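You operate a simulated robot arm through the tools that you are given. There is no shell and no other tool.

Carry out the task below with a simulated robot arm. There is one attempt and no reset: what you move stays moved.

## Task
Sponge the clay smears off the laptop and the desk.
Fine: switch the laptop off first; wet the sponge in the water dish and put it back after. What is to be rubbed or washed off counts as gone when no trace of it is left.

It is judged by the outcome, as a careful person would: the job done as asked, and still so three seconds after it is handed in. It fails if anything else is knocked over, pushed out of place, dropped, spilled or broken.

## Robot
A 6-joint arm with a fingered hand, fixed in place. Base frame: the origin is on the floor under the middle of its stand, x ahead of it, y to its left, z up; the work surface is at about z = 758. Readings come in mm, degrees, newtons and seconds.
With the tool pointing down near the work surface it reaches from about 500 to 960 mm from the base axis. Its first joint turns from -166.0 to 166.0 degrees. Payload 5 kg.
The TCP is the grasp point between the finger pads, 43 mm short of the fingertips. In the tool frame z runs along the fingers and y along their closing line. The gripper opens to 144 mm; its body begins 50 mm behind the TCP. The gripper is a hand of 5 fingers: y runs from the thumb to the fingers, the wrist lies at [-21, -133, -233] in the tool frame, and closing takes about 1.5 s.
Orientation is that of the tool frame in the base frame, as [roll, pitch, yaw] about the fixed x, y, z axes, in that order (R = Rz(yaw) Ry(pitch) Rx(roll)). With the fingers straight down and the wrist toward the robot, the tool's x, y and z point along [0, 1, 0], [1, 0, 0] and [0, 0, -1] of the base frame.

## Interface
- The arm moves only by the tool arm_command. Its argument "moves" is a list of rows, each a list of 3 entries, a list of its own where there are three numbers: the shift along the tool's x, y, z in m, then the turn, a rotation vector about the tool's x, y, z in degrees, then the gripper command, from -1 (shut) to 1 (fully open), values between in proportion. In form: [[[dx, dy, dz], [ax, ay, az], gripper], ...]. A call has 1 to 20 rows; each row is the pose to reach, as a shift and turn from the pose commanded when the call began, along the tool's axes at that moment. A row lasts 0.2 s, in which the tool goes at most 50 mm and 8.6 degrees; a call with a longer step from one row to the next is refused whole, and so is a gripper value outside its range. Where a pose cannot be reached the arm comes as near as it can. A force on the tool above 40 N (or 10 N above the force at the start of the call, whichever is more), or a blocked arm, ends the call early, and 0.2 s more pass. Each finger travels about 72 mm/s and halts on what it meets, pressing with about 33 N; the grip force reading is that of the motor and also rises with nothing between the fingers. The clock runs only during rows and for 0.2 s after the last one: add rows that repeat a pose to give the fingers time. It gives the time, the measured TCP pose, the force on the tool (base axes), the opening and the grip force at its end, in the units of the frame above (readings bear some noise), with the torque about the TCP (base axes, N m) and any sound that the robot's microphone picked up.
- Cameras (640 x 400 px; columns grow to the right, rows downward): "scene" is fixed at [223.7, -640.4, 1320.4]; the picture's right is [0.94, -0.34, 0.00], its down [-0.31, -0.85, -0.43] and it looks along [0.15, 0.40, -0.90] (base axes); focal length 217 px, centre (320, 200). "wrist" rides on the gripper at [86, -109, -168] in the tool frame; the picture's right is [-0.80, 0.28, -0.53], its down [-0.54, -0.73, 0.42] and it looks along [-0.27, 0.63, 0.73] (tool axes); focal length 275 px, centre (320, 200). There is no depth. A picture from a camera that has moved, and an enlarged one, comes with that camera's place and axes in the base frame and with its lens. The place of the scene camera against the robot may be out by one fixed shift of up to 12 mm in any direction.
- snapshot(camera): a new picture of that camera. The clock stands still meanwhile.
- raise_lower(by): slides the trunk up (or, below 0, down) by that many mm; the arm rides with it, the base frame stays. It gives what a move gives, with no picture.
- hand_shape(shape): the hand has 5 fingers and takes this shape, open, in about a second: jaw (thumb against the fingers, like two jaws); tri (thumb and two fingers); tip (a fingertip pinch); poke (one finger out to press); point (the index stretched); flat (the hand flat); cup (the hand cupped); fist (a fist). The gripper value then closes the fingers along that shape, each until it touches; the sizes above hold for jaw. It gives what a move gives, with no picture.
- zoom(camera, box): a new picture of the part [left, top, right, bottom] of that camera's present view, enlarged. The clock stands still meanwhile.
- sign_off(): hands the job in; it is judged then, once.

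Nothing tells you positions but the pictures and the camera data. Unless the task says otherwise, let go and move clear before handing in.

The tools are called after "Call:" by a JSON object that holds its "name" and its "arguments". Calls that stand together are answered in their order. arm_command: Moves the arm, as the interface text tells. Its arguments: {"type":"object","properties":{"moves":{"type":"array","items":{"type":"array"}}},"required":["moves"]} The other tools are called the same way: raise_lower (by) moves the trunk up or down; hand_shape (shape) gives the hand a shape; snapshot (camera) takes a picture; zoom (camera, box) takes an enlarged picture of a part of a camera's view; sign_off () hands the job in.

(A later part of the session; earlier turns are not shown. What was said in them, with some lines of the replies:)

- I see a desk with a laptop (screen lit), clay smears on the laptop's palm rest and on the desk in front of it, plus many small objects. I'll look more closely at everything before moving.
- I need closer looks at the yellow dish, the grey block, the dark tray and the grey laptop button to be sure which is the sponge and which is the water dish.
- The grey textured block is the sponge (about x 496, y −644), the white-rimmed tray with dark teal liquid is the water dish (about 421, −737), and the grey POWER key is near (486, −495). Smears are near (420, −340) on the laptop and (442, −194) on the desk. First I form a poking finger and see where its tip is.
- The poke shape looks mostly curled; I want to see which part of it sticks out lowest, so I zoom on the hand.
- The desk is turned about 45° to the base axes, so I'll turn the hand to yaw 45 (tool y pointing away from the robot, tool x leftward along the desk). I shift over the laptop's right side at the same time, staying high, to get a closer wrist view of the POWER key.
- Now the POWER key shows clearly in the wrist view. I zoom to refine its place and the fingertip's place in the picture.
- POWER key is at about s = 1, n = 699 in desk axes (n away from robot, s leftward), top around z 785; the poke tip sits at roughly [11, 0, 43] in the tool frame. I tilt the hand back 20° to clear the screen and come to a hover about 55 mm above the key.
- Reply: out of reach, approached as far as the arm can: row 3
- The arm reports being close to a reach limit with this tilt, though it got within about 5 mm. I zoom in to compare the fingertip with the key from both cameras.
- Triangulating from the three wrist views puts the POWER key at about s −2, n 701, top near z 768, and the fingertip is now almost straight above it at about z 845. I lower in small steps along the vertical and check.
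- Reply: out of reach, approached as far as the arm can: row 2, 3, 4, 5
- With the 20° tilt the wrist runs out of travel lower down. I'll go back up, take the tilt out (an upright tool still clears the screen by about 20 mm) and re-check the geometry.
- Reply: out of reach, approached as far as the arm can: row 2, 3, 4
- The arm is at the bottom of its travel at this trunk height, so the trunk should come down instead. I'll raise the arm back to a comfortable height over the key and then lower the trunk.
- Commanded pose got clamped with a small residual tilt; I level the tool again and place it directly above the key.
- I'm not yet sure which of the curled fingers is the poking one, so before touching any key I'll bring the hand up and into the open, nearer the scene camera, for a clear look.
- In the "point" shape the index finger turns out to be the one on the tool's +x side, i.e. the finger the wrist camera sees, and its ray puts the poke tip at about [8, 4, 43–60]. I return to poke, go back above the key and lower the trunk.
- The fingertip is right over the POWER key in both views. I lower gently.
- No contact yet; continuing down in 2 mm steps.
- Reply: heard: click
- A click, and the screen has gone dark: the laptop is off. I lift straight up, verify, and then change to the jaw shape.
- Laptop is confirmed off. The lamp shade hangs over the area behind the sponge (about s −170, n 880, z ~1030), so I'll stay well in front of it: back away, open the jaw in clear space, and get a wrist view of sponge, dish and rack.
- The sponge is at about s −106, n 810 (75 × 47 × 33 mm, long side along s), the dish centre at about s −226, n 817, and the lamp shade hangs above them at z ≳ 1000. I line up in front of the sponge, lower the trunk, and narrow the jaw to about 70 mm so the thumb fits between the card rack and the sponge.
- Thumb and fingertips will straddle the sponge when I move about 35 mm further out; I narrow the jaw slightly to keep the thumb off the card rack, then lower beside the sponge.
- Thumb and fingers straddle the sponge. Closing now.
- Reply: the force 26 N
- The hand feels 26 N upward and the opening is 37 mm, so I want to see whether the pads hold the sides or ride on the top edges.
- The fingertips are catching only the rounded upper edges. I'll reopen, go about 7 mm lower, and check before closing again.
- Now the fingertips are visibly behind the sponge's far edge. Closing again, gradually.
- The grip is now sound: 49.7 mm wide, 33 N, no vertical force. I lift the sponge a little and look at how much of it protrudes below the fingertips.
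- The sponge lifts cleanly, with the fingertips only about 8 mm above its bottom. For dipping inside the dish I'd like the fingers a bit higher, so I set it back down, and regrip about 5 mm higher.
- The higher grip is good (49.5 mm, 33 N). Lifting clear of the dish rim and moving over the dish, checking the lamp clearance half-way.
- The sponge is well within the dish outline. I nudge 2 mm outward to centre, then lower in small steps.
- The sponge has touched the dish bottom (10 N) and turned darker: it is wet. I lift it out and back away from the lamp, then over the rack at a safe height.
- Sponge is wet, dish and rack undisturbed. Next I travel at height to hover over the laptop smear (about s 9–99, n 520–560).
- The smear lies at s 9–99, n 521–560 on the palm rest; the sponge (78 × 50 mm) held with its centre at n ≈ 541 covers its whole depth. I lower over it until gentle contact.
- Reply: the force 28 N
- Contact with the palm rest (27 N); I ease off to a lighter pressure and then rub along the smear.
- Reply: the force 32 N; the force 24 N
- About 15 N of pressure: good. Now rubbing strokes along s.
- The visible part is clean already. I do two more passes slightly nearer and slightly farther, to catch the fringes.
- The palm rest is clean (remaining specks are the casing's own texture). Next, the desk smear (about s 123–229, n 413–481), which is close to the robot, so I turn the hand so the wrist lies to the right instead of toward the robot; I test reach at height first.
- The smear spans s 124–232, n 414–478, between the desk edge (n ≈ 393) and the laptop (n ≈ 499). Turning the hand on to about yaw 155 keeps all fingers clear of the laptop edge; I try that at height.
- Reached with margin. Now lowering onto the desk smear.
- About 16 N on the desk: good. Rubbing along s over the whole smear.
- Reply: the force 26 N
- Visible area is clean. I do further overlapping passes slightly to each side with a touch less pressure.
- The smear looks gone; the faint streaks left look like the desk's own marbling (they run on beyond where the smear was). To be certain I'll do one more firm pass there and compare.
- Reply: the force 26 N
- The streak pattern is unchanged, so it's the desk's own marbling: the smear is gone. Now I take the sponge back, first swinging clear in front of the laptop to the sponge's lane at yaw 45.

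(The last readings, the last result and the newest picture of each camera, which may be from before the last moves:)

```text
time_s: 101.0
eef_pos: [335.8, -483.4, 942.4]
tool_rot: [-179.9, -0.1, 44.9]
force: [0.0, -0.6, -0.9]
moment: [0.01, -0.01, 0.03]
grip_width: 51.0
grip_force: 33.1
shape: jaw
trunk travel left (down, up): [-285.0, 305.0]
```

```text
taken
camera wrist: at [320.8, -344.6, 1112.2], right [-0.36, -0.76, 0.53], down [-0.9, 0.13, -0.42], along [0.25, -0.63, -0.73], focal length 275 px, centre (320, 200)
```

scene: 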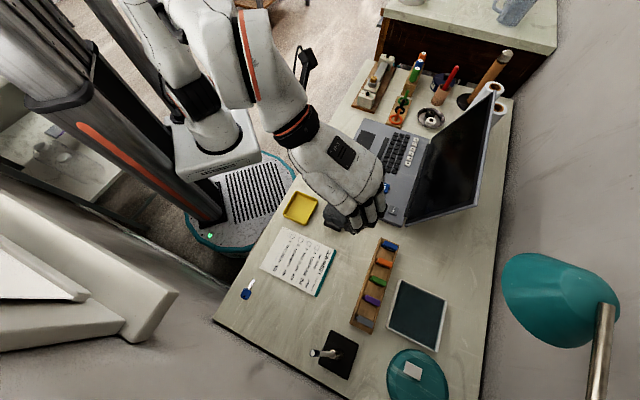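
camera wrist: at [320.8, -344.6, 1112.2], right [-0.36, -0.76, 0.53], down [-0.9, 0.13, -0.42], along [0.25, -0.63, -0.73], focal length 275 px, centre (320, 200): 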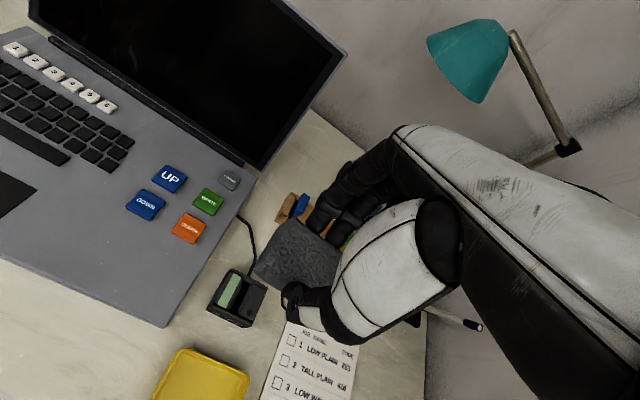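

Call:
{"name": "arm_command", "arguments": {"moves": [[[0.001, 0.04, 0.01], [0, 0, 0], -1], [[0.002, 0.08, 0.025], [0, 0, 0], -1], [[0.003, 0.12, 0.04], [0, 0, 0], -1], [[0.003, 0.16, 0.045], [0, 0, 0], -1], [[0.003, 0.185, 0.062], [0, 0, 0], -1], [[0.003, 0.205, 0.078], [0, 0, 0], -1], [[0.003, 0.222, 0.092], [0, 0, 0], -1], [[0.003, 0.222, 0.092], [0, 0, 0], -1]]}}

Call:
{"name": "snapshot", "arguments": {"camera": "scene"}}

Call:
{"name": "zoom", "arguments": {"camera": "scene", "box": [370, 230, 470, 300]}}

Call:
{"name": "zoom", "arguments": {"camera": "wrist", "box": [240, 130, 400, 370]}}

```text
time_s: 102.8
eef_pos: [495.1, -636.9, 850.8]
tool_rot: [-180.0, 0.0, 44.9]
force: [0.6, 0.9, -1.1]
moment: [0.0, 0.01, -0.01]
grip_width: 51.0
grip_force: 33.0
shape: jaw
trunk travel left (down, up): [-285.0, 305.0]
```

```text
taken
```

scene: 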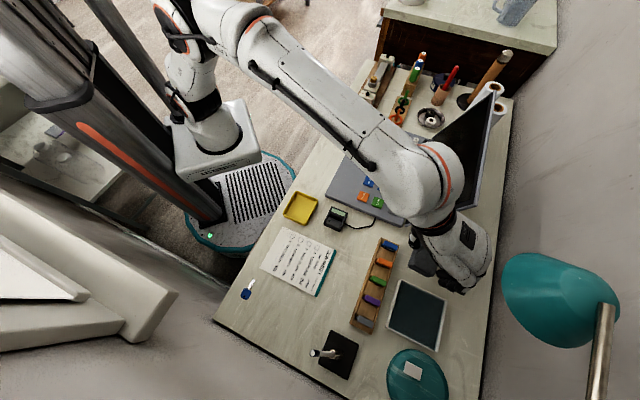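

```text
5.71 times, centred on (420, 265) of scene
camera zoom: at [223.7, -640.4, 1320.4], right [0.94, -0.34, 0.0], down [-0.31, -0.85, -0.43], along [0.15, 0.4, -0.9], focal length 1238 px, centre (-251, -171)
```

zoom: 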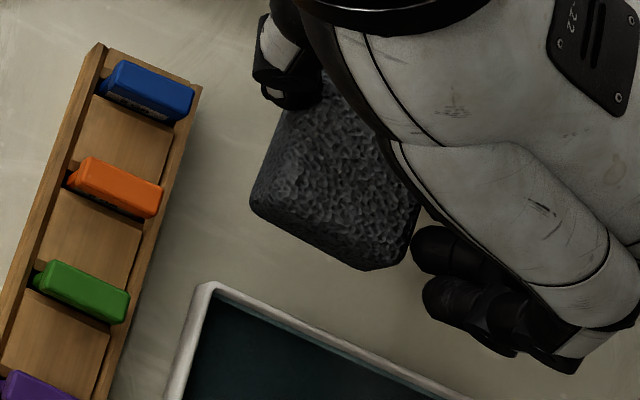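

```text
1.67 times, centred on (320, 250) of wrist
camera zoom: at [480.6, -498.9, 1019.3], right [-0.36, -0.76, 0.53], down [-0.9, 0.13, -0.42], along [0.25, -0.63, -0.73], focal length 459 px, centre (320, 117)
```

zoom: 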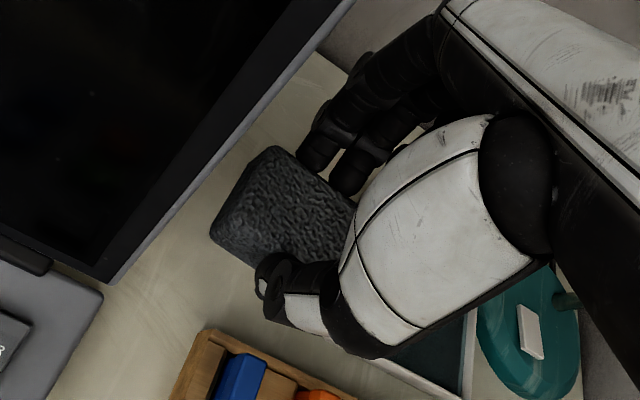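

Call:
{"name": "arm_command", "arguments": {"moves": [[[0.0, 0.009, 0.004], [0, 0, 0], -1], [[-0.001, 0.018, 0.012], [0, 0, 0], -1], [[-0.001, 0.018, 0.022], [0, 0, 0], -1], [[-0.001, 0.018, 0.032], [0, 0, 0], -1], [[-0.001, 0.018, 0.036], [0, 0, 0], -1], [[-0.001, 0.018, 0.036], [0, 0, 0], -1]]}}

Call:
{"name": "zoom", "arguments": {"camera": "scene", "box": [370, 230, 470, 300]}}

Call:
{"name": "zoom", "arguments": {"camera": "wrist", "box": [240, 130, 400, 370]}}

```text
time_s: 104.2
eef_pos: [505.8, -650.1, 814.2]
tool_rot: [-179.8, 0.0, 45.1]
force: [-0.1, 0.4, -0.9]
moment: [0.04, 0.01, 0.01]
grip_width: 51.1
grip_force: 32.8
shape: jaw
trunk travel left (down, up): [-285.0, 305.0]
```

```text
5.71 times, centred on (420, 265) of scene
camera zoom: at [223.7, -640.4, 1320.4], right [0.94, -0.34, 0.0], down [-0.31, -0.85, -0.43], along [0.15, 0.4, -0.9], focal length 1238 px, centre (-251, -171)
```

zoom: 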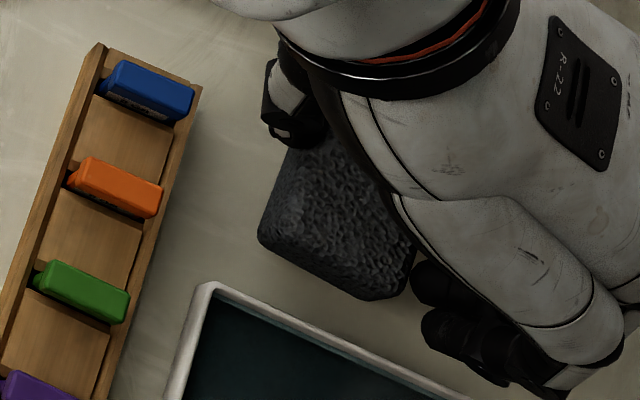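

```text
1.67 times, centred on (320, 250) of wrist
camera zoom: at [491.9, -512.2, 983.5], right [-0.36, -0.76, 0.53], down [-0.9, 0.13, -0.42], along [0.25, -0.63, -0.73], focal length 459 px, centre (320, 117)
```

zoom: 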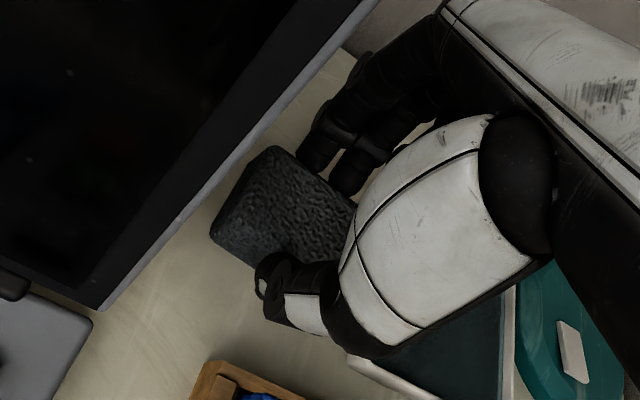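

The sponge is nearly over its original spot; comparing with the first picture, it needs about 4 mm further out and 2.5° turn. I correct this and lower to the desk.

Call:
{"name": "arm_command", "arguments": {"moves": [[[0.0005, 0.0025, 0.002], [0, 0, -1.2], -1], [[0.0005, 0.0045, 0.004], [0, 0, -2.5], -1], [[0.0005, 0.0045, 0.006], [0, 0, -2.5], -1], [[0.0005, 0.0045, 0.0075], [0, 0, -2.5], -1], [[0.0005, 0.0045, 0.0085], [0, 0, -2.5], -1]]}}

Call:
{"name": "zoom", "arguments": {"camera": "scene", "box": [370, 230, 470, 300]}}

Call:
{"name": "zoom", "arguments": {"camera": "wrist", "box": [240, 130, 400, 370]}}

```text
time_s: 105.4
eef_pos: [509.4, -652.9, 806.4]
tool_rot: [-179.9, -0.1, 47.5]
force: [-0.2, -0.1, -1.3]
moment: [0.01, 0.01, 0.0]
grip_width: 51.4
grip_force: 33.7
shape: jaw
trunk travel left (down, up): [-285.0, 305.0]
```

```text
5.71 times, centred on (420, 265) of scene
camera zoom: at [223.7, -640.4, 1320.4], right [0.94, -0.34, 0.0], down [-0.31, -0.85, -0.43], along [0.15, 0.4, -0.9], focal length 1238 px, centre (-251, -171)
```

zoom: 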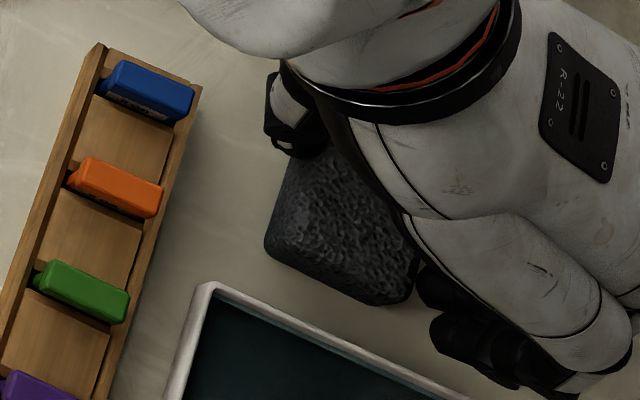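

```text
1.67 times, centred on (320, 250) of wrist
camera zoom: at [489.6, -515.9, 974.9], right [-0.33, -0.78, 0.53], down [-0.9, 0.09, -0.42], along [0.28, -0.62, -0.73], focal length 459 px, centre (320, 117)
```

zoom: 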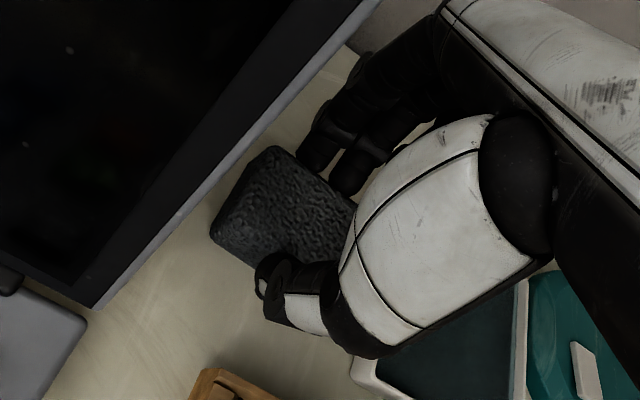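

Call:
{"name": "arm_command", "arguments": {"moves": [[[0, 0, 0.001], [0, 0, 0], -1], [[0, 0, 0.002], [0, 0, 0], -1], [[0, 0, 0.002], [0, 0, 0], -1]]}}

```text
time_s: 106.2
eef_pos: [509.4, -653.7, 804.7]
tool_rot: [180.0, -0.2, 47.5]
force: [-0.7, 0.0, 3.6]
moment: [-0.13, -0.04, 0.01]
grip_width: 51.1
grip_force: 33.2
shape: jaw
trunk travel left (down, up): [-285.0, 305.0]
```

Touching down (3.6 N). Releasing gently.

Call:
{"name": "arm_command", "arguments": {"moves": [[[0, 0, 0], [0, 0, 0], -0.3], [[0, 0, 0], [0, 0, 0], -0.2], [[0, 0, 0], [0, 0, 0], -0.1], [[0, 0, 0], [0, 0, 0], -0.1], [[0, 0, 0], [0, 0, 0], -0.1]]}}

Call:
{"name": "zoom", "arguments": {"camera": "scene", "box": [370, 230, 470, 300]}}

Call:
{"name": "zoom", "arguments": {"camera": "wrist", "box": [240, 130, 400, 370]}}

```text
time_s: 107.4
eef_pos: [510.0, -653.1, 803.9]
tool_rot: [-179.8, 0.0, 47.5]
force: [0.1, 1.0, 0.1]
moment: [-0.01, 0.01, 0.01]
grip_width: 64.4
grip_force: 0.0
shape: jaw
trunk travel left (down, up): [-285.0, 305.0]
```

```text
5.71 times, centred on (420, 265) of scene
camera zoom: at [223.7, -640.4, 1320.4], right [0.94, -0.34, 0.0], down [-0.31, -0.85, -0.43], along [0.15, 0.4, -0.9], focal length 1238 px, centre (-251, -171)
```

zoom: 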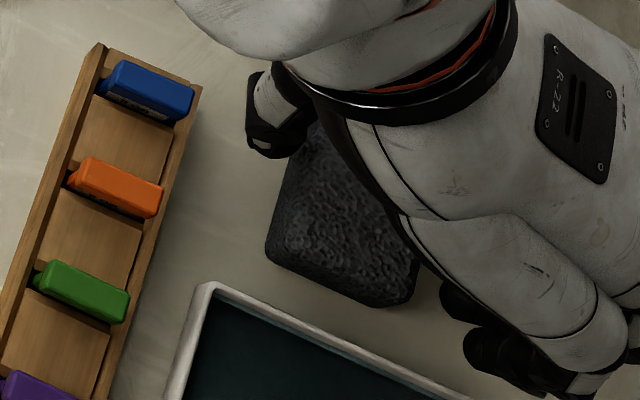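

```text
1.67 times, centred on (320, 250) of wrist
camera zoom: at [489.7, -515.8, 972.9], right [-0.33, -0.78, 0.53], down [-0.9, 0.09, -0.42], along [0.28, -0.62, -0.73], focal length 459 px, centre (320, 117)
```

zoom: 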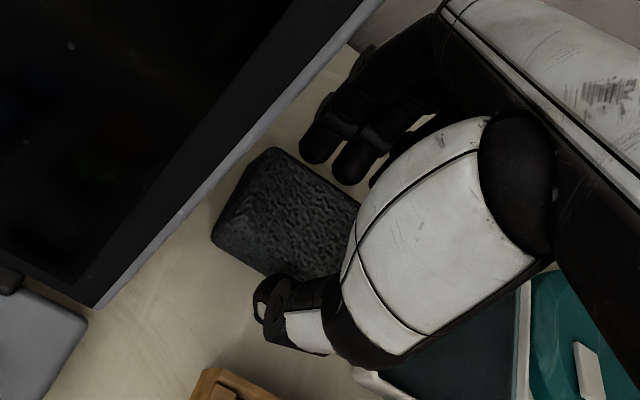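

The sponge is back within a couple of mm of its original place. I retreat: straight up a little (staying under the lamp), then back toward the robot and up.

Call:
{"name": "arm_command", "arguments": {"moves": [[[0, 0, -0.01], [0, 0, 0], -0.1], [[0, 0, -0.022], [0, 0, 0], -0.1], [[0, 0, -0.034], [0, 0, 0], -0.1], [[0, 0, -0.04], [0, 0, 0], -0.1], [[0, -0.025, -0.044], [0, 0, 0], -0.1], [[0, -0.055, -0.06], [0, 0, 0], -0.1], [[0, -0.09, -0.085], [0, 0, 0], -0.1], [[0, -0.13, -0.11], [0, 0, 0], -0.1], [[0, -0.17, -0.13], [0, 0, 0], -0.1], [[0, -0.21, -0.14], [0, 0, 0], -0.1], [[0, -0.24, -0.14], [0, 0, 0], -0.1]]}}

Call:
{"name": "snapshot", "arguments": {"camera": "scene"}}

Call:
{"name": "snapshot", "arguments": {"camera": "wrist"}}

Call:
{"name": "zoom", "arguments": {"camera": "scene", "box": [370, 230, 470, 300]}}

```text
time_s: 109.8
eef_pos: [333.7, -491.0, 943.8]
tool_rot: [179.9, -0.1, 47.5]
force: [0.4, -0.6, -0.7]
moment: [0.01, 0.03, 0.01]
grip_width: 64.5
grip_force: 0.0
shape: jaw
trunk travel left (down, up): [-285.0, 305.0]
```

```text
taken
```

scene: 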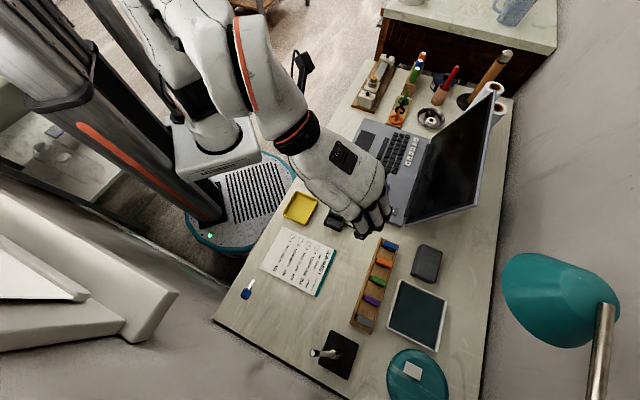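

```text
taken
camera wrist: at [313.1, -353.8, 1113.4], right [-0.33, -0.78, 0.53], down [-0.9, 0.09, -0.42], along [0.28, -0.62, -0.73], focal length 275 px, centre (320, 200)
```

wrist: 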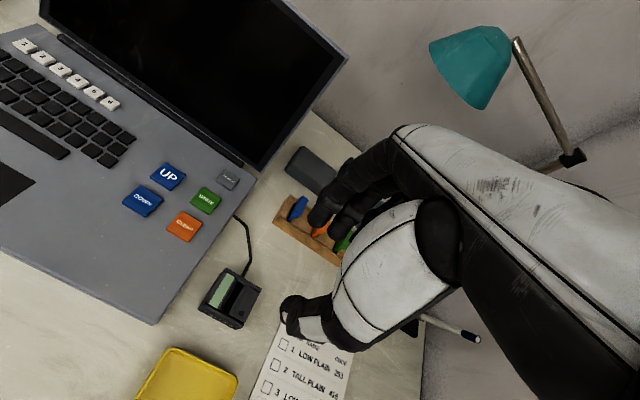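

```text
5.71 times, centred on (420, 265) of scene
camera zoom: at [223.7, -640.4, 1320.4], right [0.94, -0.34, 0.0], down [-0.31, -0.85, -0.43], along [0.15, 0.4, -0.9], focal length 1238 px, centre (-251, -171)
```

zoom: 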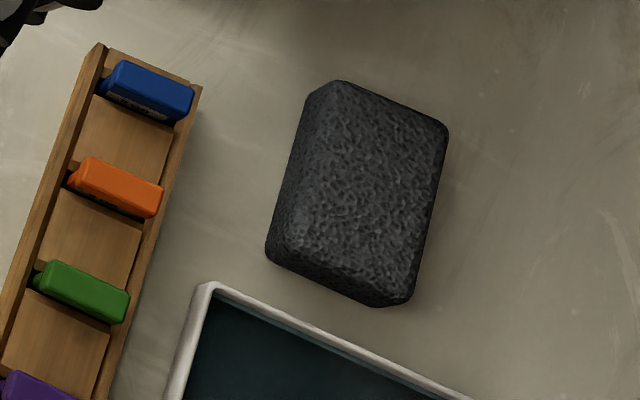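

The sponge sits where it was, and rack and dish are undisturbed. I move the arm up and clear, then do a final comparison of everything.

Call:
{"name": "raise_lower", "arguments": {"by": 150}}

Call:
{"name": "arm_command", "arguments": {"moves": [[[0.03, -0.01, 0], [0, 0, 0], 0], [[0.07, -0.02, 0], [0, 0, 0], 0.5], [[0.11, -0.03, 0], [0, 0, 0], 1], [[0.15, -0.04, 0], [0, 0, 0], 1], [[0.19, -0.05, 0], [0, 0, 0], 1], [[0.19, -0.05, 0], [0, 0, 0], 1]]}}

Call:
{"name": "snapshot", "arguments": {"camera": "scene"}}

Call:
{"name": "snapshot", "arguments": {"camera": "wrist"}}

Call:
{"name": "zoom", "arguments": {"camera": "scene", "box": [300, 90, 520, 240]}}

Call:
{"name": "zoom", "arguments": {"camera": "scene", "box": [220, 180, 480, 400]}}

```text
time_s: 111.6
eef_pos: [333.7, -491.2, 1095.3]
tool_rot: [-179.9, -0.1, 47.5]
force: [0.7, -0.4, 0.7]
moment: [0.01, -0.01, -0.01]
grip_width: 64.5
grip_force: 0.0
shape: jaw
trunk travel left (down, up): [-435.0, 155.0]
```

```text
time_s: 113.0
eef_pos: [425.2, -317.6, 1094.4]
tool_rot: [-179.9, 0.0, 47.5]
force: [-0.3, 0.4, 0.2]
moment: [-0.03, 0.01, 0.01]
grip_width: 143.4
grip_force: 0.0
shape: jaw
trunk travel left (down, up): [-435.0, 155.0]
```

```text
taken
```

scene: 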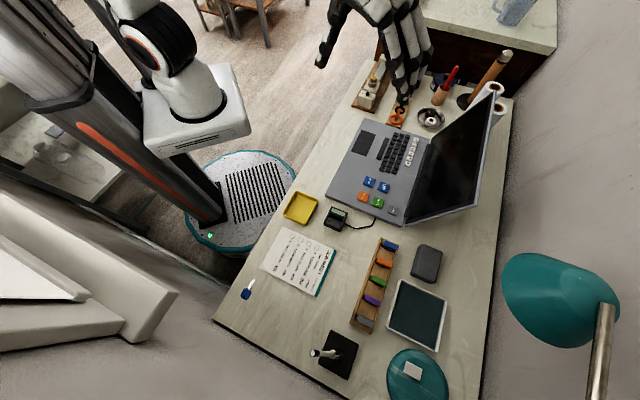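

```text
taken
camera wrist: at [404.8, -179.6, 1262.8], right [-0.33, -0.78, 0.53], down [-0.9, 0.09, -0.42], along [0.28, -0.62, -0.73], focal length 275 px, centre (320, 200)
```

wrist: 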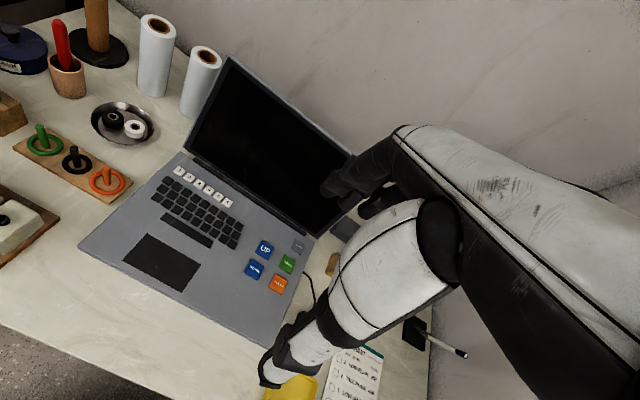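

```text
2.67 times, centred on (410, 165) of scene
camera zoom: at [223.7, -640.4, 1320.4], right [0.94, -0.34, 0.0], down [-0.31, -0.85, -0.43], along [0.15, 0.4, -0.9], focal length 578 px, centre (80, 293)
```

zoom: 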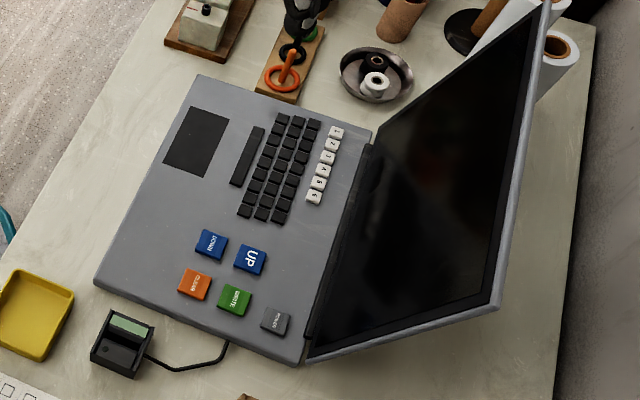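

```text
1.82 times, centred on (350, 290) of scene
camera zoom: at [223.7, -640.4, 1320.4], right [0.94, -0.34, 0.0], down [-0.31, -0.85, -0.43], along [0.15, 0.4, -0.9], focal length 394 px, centre (266, 36)
```

zoom: 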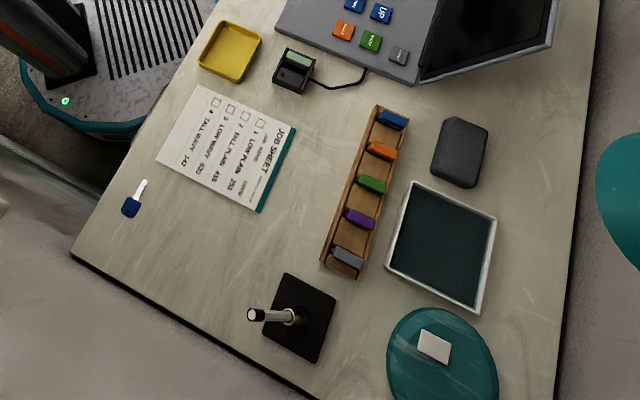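

Everything is where it started and the screen is dark. One last close look at both cleaned areas.

Call:
{"name": "zoom", "arguments": {"camera": "scene", "box": [315, 115, 395, 215]}}

Call:
{"name": "zoom", "arguments": {"camera": "wrist", "box": [60, 220, 320, 400]}}

```text
4.00 times, centred on (355, 165) of scene
camera zoom: at [223.7, -640.4, 1320.4], right [0.94, -0.34, 0.0], down [-0.31, -0.85, -0.43], along [0.15, 0.4, -0.9], focal length 866 px, centre (180, 340)
```

zoom: 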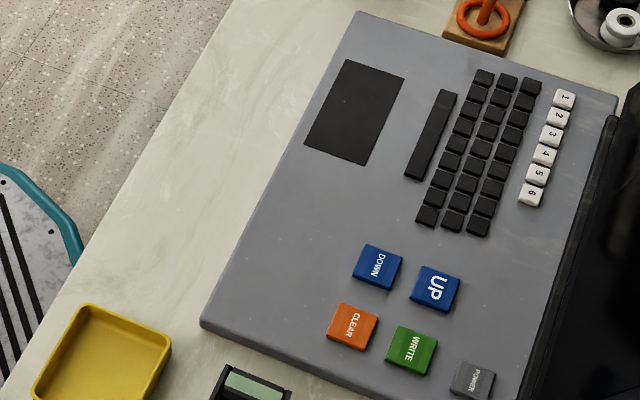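

```text
2.22 times, centred on (190, 310) of wrist
camera zoom: at [404.8, -179.6, 1262.8], right [-0.33, -0.78, 0.53], down [-0.9, 0.09, -0.42], along [0.28, -0.62, -0.73], focal length 612 px, centre (609, -44)
```

zoom: 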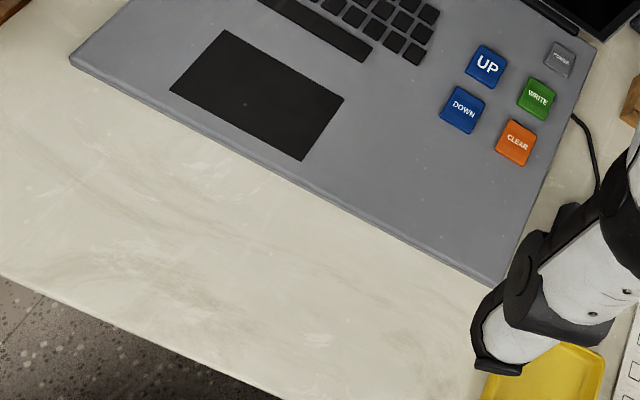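

Both smears are gone, the laptop is off, the sponge is back in its place and nothing else has moved. The hand is empty and clear of everything, so I hand the job in.

Call:
{"name": "sign_off", "arguments": {}}

```text
The job is handed in.
```

The two clay smears I found, one on the laptop's palm rest and one on the desk in front of it, are gone. In the final close-ups no trace of either is left. The faint streaks still on the desk did not change with a second wipe and run past where the smear was, so I took them for the desk's own marbling.

- **Laptop:** I switched it off with the POWER key before wiping; the key clicked and the screen went dark. In the final pictures it has not moved.
- **Sponge:** I wet it in the water dish. Afterwards I put it back about 3 mm from its original spot, turned by 2–3 degrees at most.
- **Everything else:** the dish, card rack, card reader, job sheet, lamp and other items look as they did at the start. The arm is empty and clear of the desk.
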